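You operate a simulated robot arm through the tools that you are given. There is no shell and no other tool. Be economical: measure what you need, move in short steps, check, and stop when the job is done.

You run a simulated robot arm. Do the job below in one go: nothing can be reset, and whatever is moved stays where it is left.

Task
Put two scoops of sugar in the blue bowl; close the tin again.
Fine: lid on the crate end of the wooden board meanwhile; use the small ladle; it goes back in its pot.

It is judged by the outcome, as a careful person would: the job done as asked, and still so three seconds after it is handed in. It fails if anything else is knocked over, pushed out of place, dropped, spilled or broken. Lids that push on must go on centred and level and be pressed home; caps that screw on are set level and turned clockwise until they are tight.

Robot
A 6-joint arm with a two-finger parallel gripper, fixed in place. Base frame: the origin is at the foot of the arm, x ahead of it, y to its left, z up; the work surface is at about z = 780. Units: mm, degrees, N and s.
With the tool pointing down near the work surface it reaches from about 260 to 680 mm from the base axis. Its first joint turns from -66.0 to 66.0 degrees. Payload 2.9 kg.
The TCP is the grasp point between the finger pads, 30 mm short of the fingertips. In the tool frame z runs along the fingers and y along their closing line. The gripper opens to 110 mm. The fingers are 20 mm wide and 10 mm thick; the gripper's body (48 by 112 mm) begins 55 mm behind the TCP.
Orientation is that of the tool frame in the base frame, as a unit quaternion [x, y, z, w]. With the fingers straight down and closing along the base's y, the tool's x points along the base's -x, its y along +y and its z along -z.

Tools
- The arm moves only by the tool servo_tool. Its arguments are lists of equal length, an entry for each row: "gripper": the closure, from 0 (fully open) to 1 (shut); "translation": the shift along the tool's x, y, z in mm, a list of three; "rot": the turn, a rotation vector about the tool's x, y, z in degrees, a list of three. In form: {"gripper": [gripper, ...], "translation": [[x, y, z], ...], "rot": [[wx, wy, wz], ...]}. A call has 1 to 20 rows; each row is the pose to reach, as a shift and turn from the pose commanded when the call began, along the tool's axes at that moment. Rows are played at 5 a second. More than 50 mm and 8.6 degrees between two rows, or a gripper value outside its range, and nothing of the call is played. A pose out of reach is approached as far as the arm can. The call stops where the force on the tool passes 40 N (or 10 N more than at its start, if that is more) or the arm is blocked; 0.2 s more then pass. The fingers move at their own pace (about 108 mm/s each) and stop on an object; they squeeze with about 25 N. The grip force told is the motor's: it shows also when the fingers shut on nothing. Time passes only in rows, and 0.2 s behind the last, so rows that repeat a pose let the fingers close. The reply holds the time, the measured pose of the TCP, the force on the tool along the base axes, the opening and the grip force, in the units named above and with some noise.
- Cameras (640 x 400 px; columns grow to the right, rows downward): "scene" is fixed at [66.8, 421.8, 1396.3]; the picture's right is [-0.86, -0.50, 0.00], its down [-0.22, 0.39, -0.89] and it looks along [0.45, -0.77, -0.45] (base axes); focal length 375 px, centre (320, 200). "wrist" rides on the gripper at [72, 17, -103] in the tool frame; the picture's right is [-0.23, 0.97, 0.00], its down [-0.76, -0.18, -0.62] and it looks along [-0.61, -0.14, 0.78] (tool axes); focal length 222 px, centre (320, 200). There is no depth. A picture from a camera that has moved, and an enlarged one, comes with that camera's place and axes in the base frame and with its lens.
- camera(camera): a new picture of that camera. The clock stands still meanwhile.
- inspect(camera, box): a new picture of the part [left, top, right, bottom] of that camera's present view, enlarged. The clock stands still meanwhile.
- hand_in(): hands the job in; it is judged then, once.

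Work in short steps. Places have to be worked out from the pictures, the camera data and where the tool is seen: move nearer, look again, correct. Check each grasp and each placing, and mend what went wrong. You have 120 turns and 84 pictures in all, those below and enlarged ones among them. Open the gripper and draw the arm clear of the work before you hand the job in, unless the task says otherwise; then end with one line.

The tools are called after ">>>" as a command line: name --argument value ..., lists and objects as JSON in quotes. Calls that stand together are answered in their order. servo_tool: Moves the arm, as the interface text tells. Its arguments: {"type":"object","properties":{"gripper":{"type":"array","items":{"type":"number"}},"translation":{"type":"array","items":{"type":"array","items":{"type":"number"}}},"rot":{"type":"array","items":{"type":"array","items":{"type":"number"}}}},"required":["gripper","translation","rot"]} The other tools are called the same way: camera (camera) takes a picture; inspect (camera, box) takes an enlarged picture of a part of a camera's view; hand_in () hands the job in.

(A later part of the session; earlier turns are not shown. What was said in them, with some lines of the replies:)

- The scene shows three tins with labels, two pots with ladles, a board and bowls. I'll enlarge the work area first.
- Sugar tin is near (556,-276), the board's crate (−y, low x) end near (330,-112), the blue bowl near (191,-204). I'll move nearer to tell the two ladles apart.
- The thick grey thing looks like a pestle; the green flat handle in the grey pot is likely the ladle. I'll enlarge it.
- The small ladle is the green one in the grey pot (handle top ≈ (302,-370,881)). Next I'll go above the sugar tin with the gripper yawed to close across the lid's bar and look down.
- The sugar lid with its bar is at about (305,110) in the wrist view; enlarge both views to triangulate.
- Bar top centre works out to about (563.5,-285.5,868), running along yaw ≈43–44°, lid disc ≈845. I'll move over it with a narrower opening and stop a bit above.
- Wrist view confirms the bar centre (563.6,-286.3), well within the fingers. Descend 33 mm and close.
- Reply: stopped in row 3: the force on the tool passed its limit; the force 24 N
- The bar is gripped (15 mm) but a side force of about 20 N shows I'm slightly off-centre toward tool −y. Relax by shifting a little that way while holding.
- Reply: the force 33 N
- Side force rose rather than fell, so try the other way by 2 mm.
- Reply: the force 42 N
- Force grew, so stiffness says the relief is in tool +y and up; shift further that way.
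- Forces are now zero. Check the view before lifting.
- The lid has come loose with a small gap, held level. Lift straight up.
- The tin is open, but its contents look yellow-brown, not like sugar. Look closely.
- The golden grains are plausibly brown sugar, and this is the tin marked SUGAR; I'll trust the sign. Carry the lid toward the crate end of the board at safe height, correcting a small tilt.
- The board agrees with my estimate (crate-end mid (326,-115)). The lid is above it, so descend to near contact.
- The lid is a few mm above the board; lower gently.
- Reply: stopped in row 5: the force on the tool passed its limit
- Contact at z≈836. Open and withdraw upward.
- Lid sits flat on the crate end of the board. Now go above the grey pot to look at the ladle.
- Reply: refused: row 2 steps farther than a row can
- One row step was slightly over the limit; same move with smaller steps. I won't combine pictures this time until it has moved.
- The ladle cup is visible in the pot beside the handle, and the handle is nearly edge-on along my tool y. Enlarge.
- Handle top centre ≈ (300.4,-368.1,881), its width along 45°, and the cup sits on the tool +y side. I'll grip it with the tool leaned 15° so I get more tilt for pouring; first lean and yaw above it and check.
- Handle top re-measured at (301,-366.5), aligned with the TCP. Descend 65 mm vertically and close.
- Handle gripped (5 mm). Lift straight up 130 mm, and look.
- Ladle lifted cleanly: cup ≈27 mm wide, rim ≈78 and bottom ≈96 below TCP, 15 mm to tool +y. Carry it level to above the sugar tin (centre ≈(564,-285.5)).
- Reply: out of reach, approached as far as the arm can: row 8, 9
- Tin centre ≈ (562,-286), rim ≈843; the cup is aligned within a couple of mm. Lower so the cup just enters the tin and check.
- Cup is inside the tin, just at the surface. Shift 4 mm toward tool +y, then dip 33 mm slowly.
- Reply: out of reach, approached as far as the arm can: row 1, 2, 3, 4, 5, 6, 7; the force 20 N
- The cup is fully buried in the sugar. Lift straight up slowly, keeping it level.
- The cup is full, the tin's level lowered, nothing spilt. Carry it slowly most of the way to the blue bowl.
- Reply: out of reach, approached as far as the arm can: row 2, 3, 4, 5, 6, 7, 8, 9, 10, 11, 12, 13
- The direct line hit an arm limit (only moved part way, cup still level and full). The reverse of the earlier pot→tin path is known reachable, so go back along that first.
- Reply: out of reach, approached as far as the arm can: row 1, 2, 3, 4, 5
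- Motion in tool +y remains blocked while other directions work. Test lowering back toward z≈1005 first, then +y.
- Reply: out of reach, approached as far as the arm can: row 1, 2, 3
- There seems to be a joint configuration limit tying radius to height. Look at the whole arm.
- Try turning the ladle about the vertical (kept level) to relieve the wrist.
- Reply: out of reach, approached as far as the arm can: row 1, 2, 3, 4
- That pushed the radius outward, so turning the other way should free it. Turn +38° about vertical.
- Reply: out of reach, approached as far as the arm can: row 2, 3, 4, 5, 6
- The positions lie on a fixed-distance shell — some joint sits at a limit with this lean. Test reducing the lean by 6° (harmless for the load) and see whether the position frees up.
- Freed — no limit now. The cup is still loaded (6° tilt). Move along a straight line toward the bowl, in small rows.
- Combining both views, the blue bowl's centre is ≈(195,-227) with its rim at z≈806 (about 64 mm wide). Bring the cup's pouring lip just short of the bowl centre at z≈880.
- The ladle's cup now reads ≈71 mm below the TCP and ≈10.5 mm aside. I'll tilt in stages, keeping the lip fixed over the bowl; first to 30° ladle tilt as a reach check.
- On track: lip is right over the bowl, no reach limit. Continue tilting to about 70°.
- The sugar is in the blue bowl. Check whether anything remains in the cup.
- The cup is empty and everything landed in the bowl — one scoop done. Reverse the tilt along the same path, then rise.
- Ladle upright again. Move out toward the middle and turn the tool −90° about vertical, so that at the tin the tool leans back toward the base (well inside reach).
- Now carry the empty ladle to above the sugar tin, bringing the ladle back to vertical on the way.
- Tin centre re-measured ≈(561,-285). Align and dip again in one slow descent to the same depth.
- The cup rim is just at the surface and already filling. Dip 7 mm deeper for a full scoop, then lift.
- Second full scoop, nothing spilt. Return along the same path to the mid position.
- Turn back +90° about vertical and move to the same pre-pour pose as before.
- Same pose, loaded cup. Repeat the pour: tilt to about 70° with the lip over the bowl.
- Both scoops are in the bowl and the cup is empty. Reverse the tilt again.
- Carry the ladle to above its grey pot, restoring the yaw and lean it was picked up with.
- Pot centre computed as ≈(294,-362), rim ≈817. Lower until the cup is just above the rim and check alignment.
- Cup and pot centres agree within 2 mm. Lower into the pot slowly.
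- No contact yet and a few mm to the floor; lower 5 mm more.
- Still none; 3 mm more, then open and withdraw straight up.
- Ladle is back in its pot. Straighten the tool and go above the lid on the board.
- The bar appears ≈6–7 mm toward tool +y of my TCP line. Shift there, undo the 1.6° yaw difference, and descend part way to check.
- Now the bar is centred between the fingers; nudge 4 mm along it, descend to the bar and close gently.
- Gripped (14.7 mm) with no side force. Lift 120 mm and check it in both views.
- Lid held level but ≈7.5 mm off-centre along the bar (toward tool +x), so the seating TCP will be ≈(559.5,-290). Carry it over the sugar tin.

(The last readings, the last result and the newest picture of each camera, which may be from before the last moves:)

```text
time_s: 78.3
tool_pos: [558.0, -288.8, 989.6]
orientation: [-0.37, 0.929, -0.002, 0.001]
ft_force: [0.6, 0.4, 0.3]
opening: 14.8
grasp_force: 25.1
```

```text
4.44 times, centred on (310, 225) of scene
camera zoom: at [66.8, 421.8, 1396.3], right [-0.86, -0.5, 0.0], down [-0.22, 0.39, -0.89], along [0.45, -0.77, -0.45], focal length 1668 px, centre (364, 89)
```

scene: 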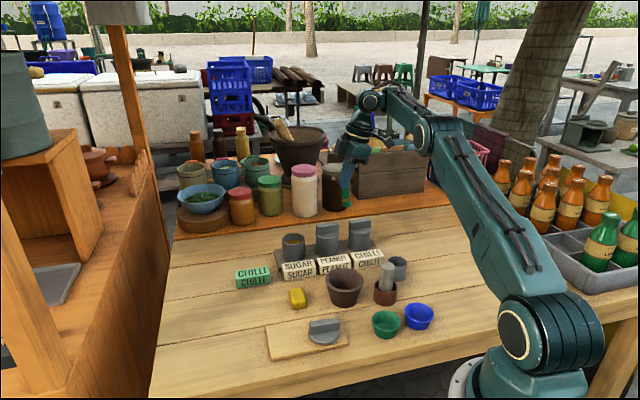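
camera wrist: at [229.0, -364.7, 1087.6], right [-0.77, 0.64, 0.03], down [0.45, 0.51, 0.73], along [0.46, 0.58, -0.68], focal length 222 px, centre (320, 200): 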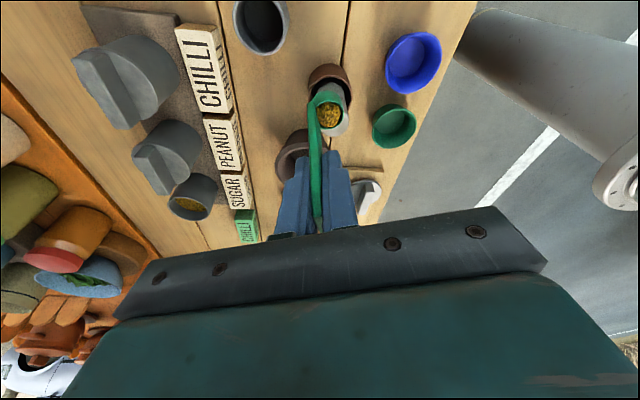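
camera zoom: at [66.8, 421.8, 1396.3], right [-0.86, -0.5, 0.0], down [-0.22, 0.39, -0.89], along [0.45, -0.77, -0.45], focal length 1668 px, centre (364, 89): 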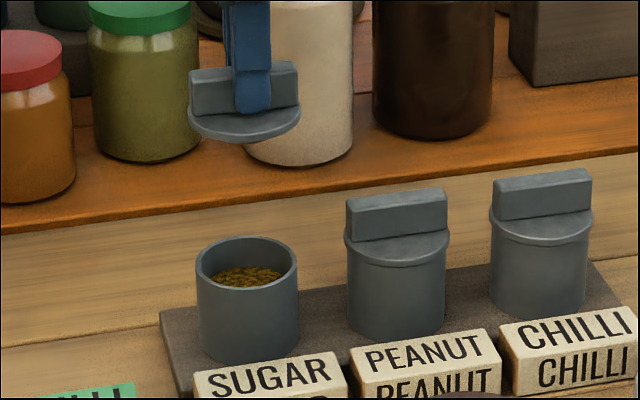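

Lid and tin line up in the scene view; fine-correct 1.5 mm in y, descend to just above the rim and check.

>>> servo_tool --gripper '[1, 1, 1, 1, 1]' --translation '[[-0.6, -1.5, 20], [-0.6, -1.5, 50], [-0.6, -1.5, 75], [-0.6, -1.5, 88], [-0.6, -1.5, 88]]' --rot '[[0, 0, 0], [0, 0, 0], [0, 0, 0], [0, 0, 0], [0, 0, 0]]'

>>> inspect --camera "scene" --box '[280, 200, 350, 270]'

>>> inspect --camera "wrist" --box '[260, 80, 380, 200]'

```text
time_s: 79.5
tool_pos: [562.0, -290.3, 902.6]
orientation: [-0.371, 0.929, -0.002, 0.0]
ft_force: [-0.2, -0.1, 0.3]
opening: 15.0
grasp_force: 24.4
```

```text
5.71 times, centred on (315, 235) of scene
camera zoom: at [66.8, 421.8, 1396.3], right [-0.86, -0.5, 0.0], down [-0.22, 0.39, -0.89], along [0.45, -0.77, -0.45], focal length 2145 px, centre (349, 0)
```

zoom: 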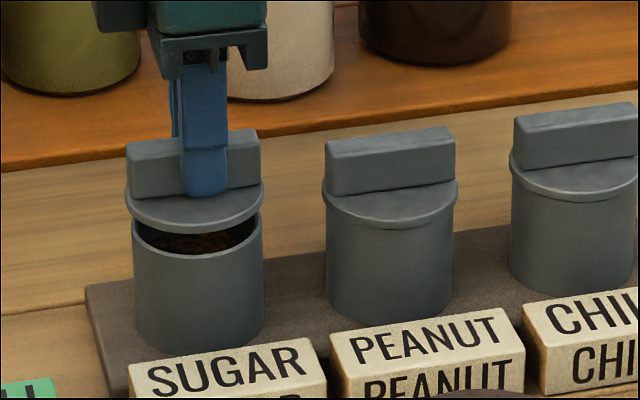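

```text
3.33 times, centred on (320, 140) of wrist
camera zoom: at [496.7, -326.7, 1005.1], right [-0.5, 0.86, 0.0], down [0.67, 0.4, 0.62], along [0.54, 0.31, -0.78], focal length 740 px, centre (320, 400)
```

zoom: 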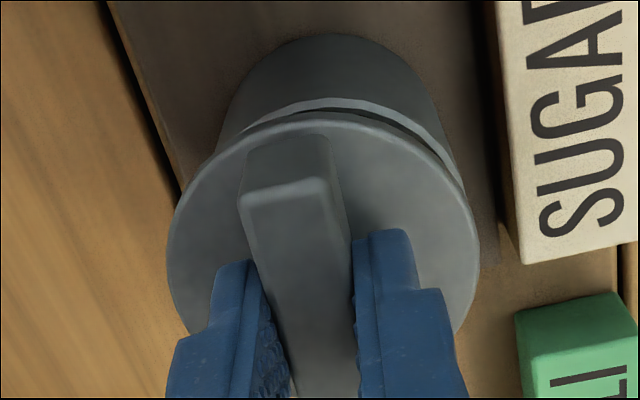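

Scene shows the lid ≈1.7 mm left (needs tool +x), wrist shows the rim ≈1.5 mm to +y. Correct both and descend to first contact.

>>> servo_tool --gripper '[1, 1, 1, 1, 1]' --translation '[[1.7, 1.3, 0], [1.7, 1.3, 3], [1.7, 1.3, 6], [1.7, 1.3, 9], [1.7, 1.3, 9]]' --rot '[[0, 0, 0], [0, 0, 0], [0, 0, 0], [0, 0, 0], [0, 0, 0]]'

>>> inspect --camera "scene" --box '[280, 200, 350, 270]'

>>> inspect --camera "wrist" --box '[260, 80, 380, 200]'

```text
time_s: 80.7
tool_pos: [558.6, -290.7, 892.4]
orientation: [-0.372, 0.928, -0.001, 0.001]
ft_force: [0.0, -0.6, 0.7]
opening: 15.0
grasp_force: 25.2
```

```text
5.71 times, centred on (315, 235) of scene
camera zoom: at [66.8, 421.8, 1396.3], right [-0.86, -0.5, 0.0], down [-0.22, 0.39, -0.89], along [0.45, -0.77, -0.45], focal length 2145 px, centre (349, 0)
```

zoom: 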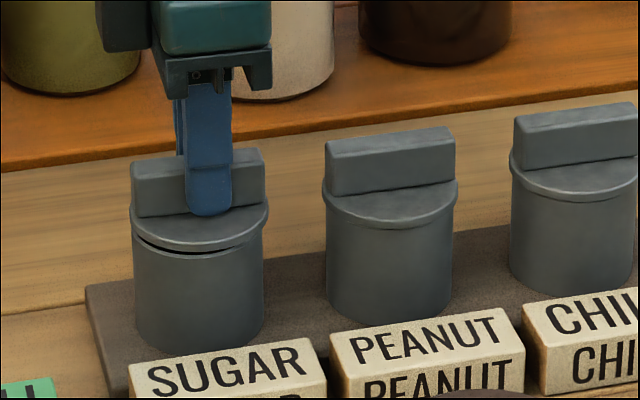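

```text
3.33 times, centred on (320, 140) of wrist
camera zoom: at [494.6, -327.0, 995.6], right [-0.5, 0.86, 0.0], down [0.67, 0.4, 0.62], along [0.54, 0.31, -0.78], focal length 740 px, centre (320, 400)
```

zoom: 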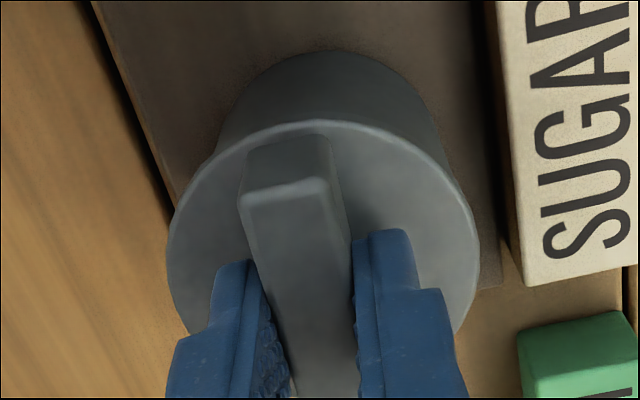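

Scene-wise it is centred; the wrist view suggests ≈1–2 mm more to +y. Apply 1.3 mm and lower gently onto the tin.

>>> servo_tool --gripper '[1, 1, 1, 1, 1]' --translation '[[-0.3, 1.3, 0], [-0.3, 1.3, 1.5], [-0.3, 1.3, 3], [-0.3, 1.3, 4], [-0.3, 1.3, 4]]' --rot '[[0, 0, 0], [0, 0, 0], [0, 0, 0], [0, 0, 0], [0, 0, 0]]'

>>> inspect --camera "scene" --box '[280, 200, 350, 270]'

```text
time_s: 81.9
tool_pos: [560.1, -287.9, 890.7]
orientation: [-0.372, 0.928, -0.002, 0.002]
ft_force: [5.8, 4.8, 15.3]
opening: 14.5
grasp_force: 24.6
```

```text
5.71 times, centred on (315, 235) of scene
camera zoom: at [66.7, 422.0, 1396.2], right [-0.86, -0.5, 0.0], down [-0.22, 0.39, -0.9], along [0.45, -0.77, -0.45], focal length 2145 px, centre (349, 0)
```

zoom: 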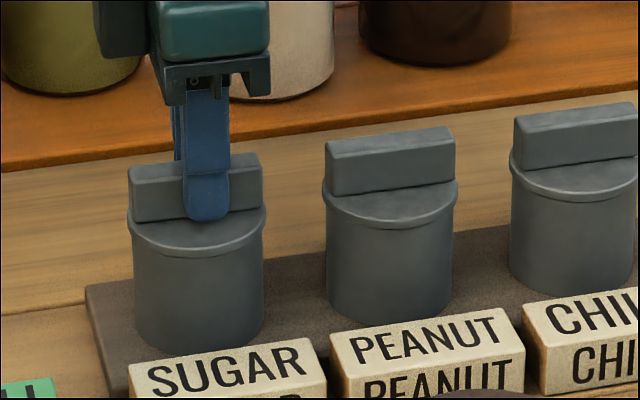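

The gap has closed and height matches the original. Release, rise, then press home at the centre with closed fingers.

>>> servo_tool --gripper '[0.8, 0.7, 0.65, 0.65, 0.65, 0.65]' --translation '[[0, 0, -1], [0, 0, -1], [0, 0, -1], [0, 0, -20], [0, 0, -40], [0, 0, -40]]' --rot '[[0, 0, 0], [0, 0, 0], [0, 0, 0], [0, 0, 0], [0, 0, 0], [0, 0, 0]]'

>>> inspect --camera "scene" --box '[280, 200, 350, 270]'

>>> inspect --camera "wrist" --box '[260, 60, 380, 200]'

```text
time_s: 83.3
tool_pos: [557.9, -289.5, 929.9]
orientation: [-0.369, 0.929, -0.001, 0.001]
ft_force: [-0.3, -0.1, -0.1]
opening: 38.7
grasp_force: 0.1
```

```text
5.71 times, centred on (315, 235) of scene
camera zoom: at [66.8, 421.8, 1396.3], right [-0.86, -0.5, 0.0], down [-0.22, 0.39, -0.89], along [0.45, -0.77, -0.45], focal length 2145 px, centre (349, 0)
```

zoom: 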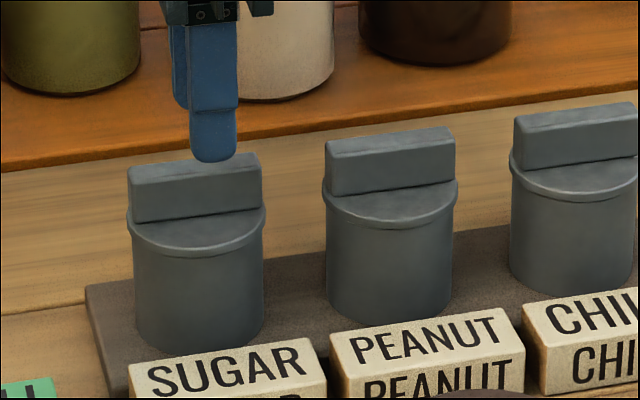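

```text
2.86 times, centred on (320, 130) of wrist
camera zoom: at [492.6, -326.0, 1032.4], right [-0.5, 0.86, 0.0], down [0.67, 0.4, 0.62], along [0.54, 0.31, -0.78], focal length 635 px, centre (320, 400)
```

zoom: 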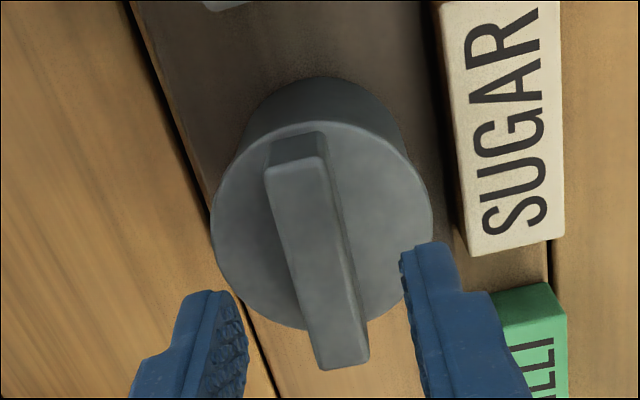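

The lid looks centred and level, matching its neighbours. Close the fingers, centre on the lid, and press down for a firm push.

>>> servo_tool --gripper '[1, 1, 1, 1, 1, 1, 1, 1]' --translation '[[-6.5, 0, 0], [-6.5, 0, 0], [-6.5, 0, 20], [-6.5, 0, 28], [-6.5, 0, 31], [-6.5, 0, 34], [-6.5, 0, 37], [-6.5, 0, 40]]' --rot '[[0, 0, 0], [0, 0, 0], [0, 0, 0], [0, 0, 0], [0, 0, 0], [0, 0, 0], [0, 0, 0], [0, 0, 0]]'

```text
time_s: 84.3
tool_pos: [563.5, -285.2, 911.7]
orientation: [-0.371, 0.929, -0.005, 0.004]
ft_force: [-1.3, 0.9, 4.1]
opening: 0.0
grasp_force: 25.4
stopped in row 5: the force on the tool passed its limit (the readings are from after the stop); the commanded pose is now the measured one
```

Contact came at z≈911 and it pushed past 40 N. Press once more slowly to be sure it's home.

>>> servo_tool --gripper '[1, 1, 1, 1, 1, 1, 1]' --translation '[[0, 0, 1], [0, 0, 2], [0, 0, 3], [0, 0, 4], [0, 0, 5], [0, 0, 6], [0, 0, 7]]' --rot '[[0, 0, 0], [0, 0, 0], [0, 0, 0], [0, 0, 0], [0, 0, 0], [0, 0, 0], [0, 0, 0]]'

>>> servo_tool --gripper '[1, 1, 0.8, 0.6]' --translation '[[0, 0, -15], [0, 0, -50], [0, 0, -85], [0, 0, -110]]' --rot '[[0, 0, 0], [0, 0, 0], [0, 0, 0], [0, 0, 0]]'

>>> inspect --camera "scene" --box '[280, 200, 350, 270]'

```text
time_s: 85.5
tool_pos: [564.4, -287.0, 912.5]
orientation: [-0.37, 0.929, -0.007, 0.006]
ft_force: [-2.0, 0.6, 5.1]
opening: 0.0
grasp_force: 25.6
stopped in row 5: the force on the tool passed its limit (the readings are from after the stop); the commanded pose is now the measured one
```

```text
time_s: 86.5
tool_pos: [563.3, -284.6, 1020.2]
orientation: [-0.371, 0.929, -0.006, 0.005]
ft_force: [0.1, 0.0, -0.3]
opening: 43.9
grasp_force: 0.1
```

```text
5.71 times, centred on (315, 235) of scene
camera zoom: at [66.8, 421.8, 1396.3], right [-0.86, -0.5, 0.0], down [-0.22, 0.39, -0.89], along [0.45, -0.77, -0.45], focal length 2145 px, centre (349, 0)
```

zoom: 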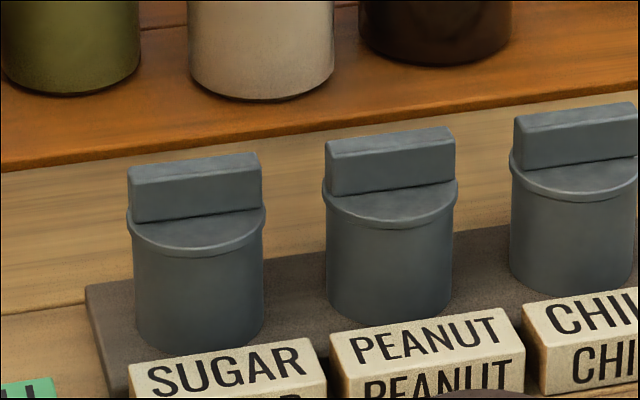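

Lid is home: no further travel at 40 N, level and centred. Draw the arm clear and take a final look.

>>> servo_tool --gripper '[0.4, 0.2, 0, 0, 0]' --translation '[[20, 0, -25], [45, 5, -50], [75, 10, -75], [105, 15, -100], [135, 20, -120]]' --rot '[[0, 0, 0], [0, 0, 0], [0, 0, 0], [0, 0, 0], [0, 0, 0]]'

>>> inspect --camera "scene" --box '[220, 190, 460, 360]'

```text
time_s: 87.7
tool_pos: [448.5, -364.3, 1139.3]
orientation: [-0.37, 0.929, -0.006, 0.005]
ft_force: [-0.3, -0.2, -0.3]
opening: 109.8
grasp_force: 0.1
```

```text
2.35 times, centred on (340, 275) of scene
camera zoom: at [66.8, 421.8, 1396.3], right [-0.86, -0.5, 0.0], down [-0.22, 0.39, -0.89], along [0.45, -0.77, -0.45], focal length 883 px, centre (273, 24)
```

zoom: 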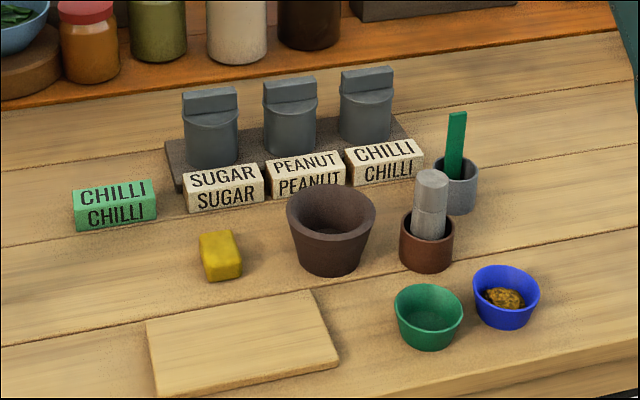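

Everything is in place: the sugar is in the blue bowl, the tin is closed, the ladle is in its pot and the board is clear. Handing in.

>>> hand_in

```text
The job is handed in.
```

I put two scoops from the SUGAR tin in the blue bowl, pressed the tin's lid back on level, and returned the small ladle to its pot with nothing spilled. The contents were golden-brown rather than white, so I went by the sign and did not open the other tins to compare.
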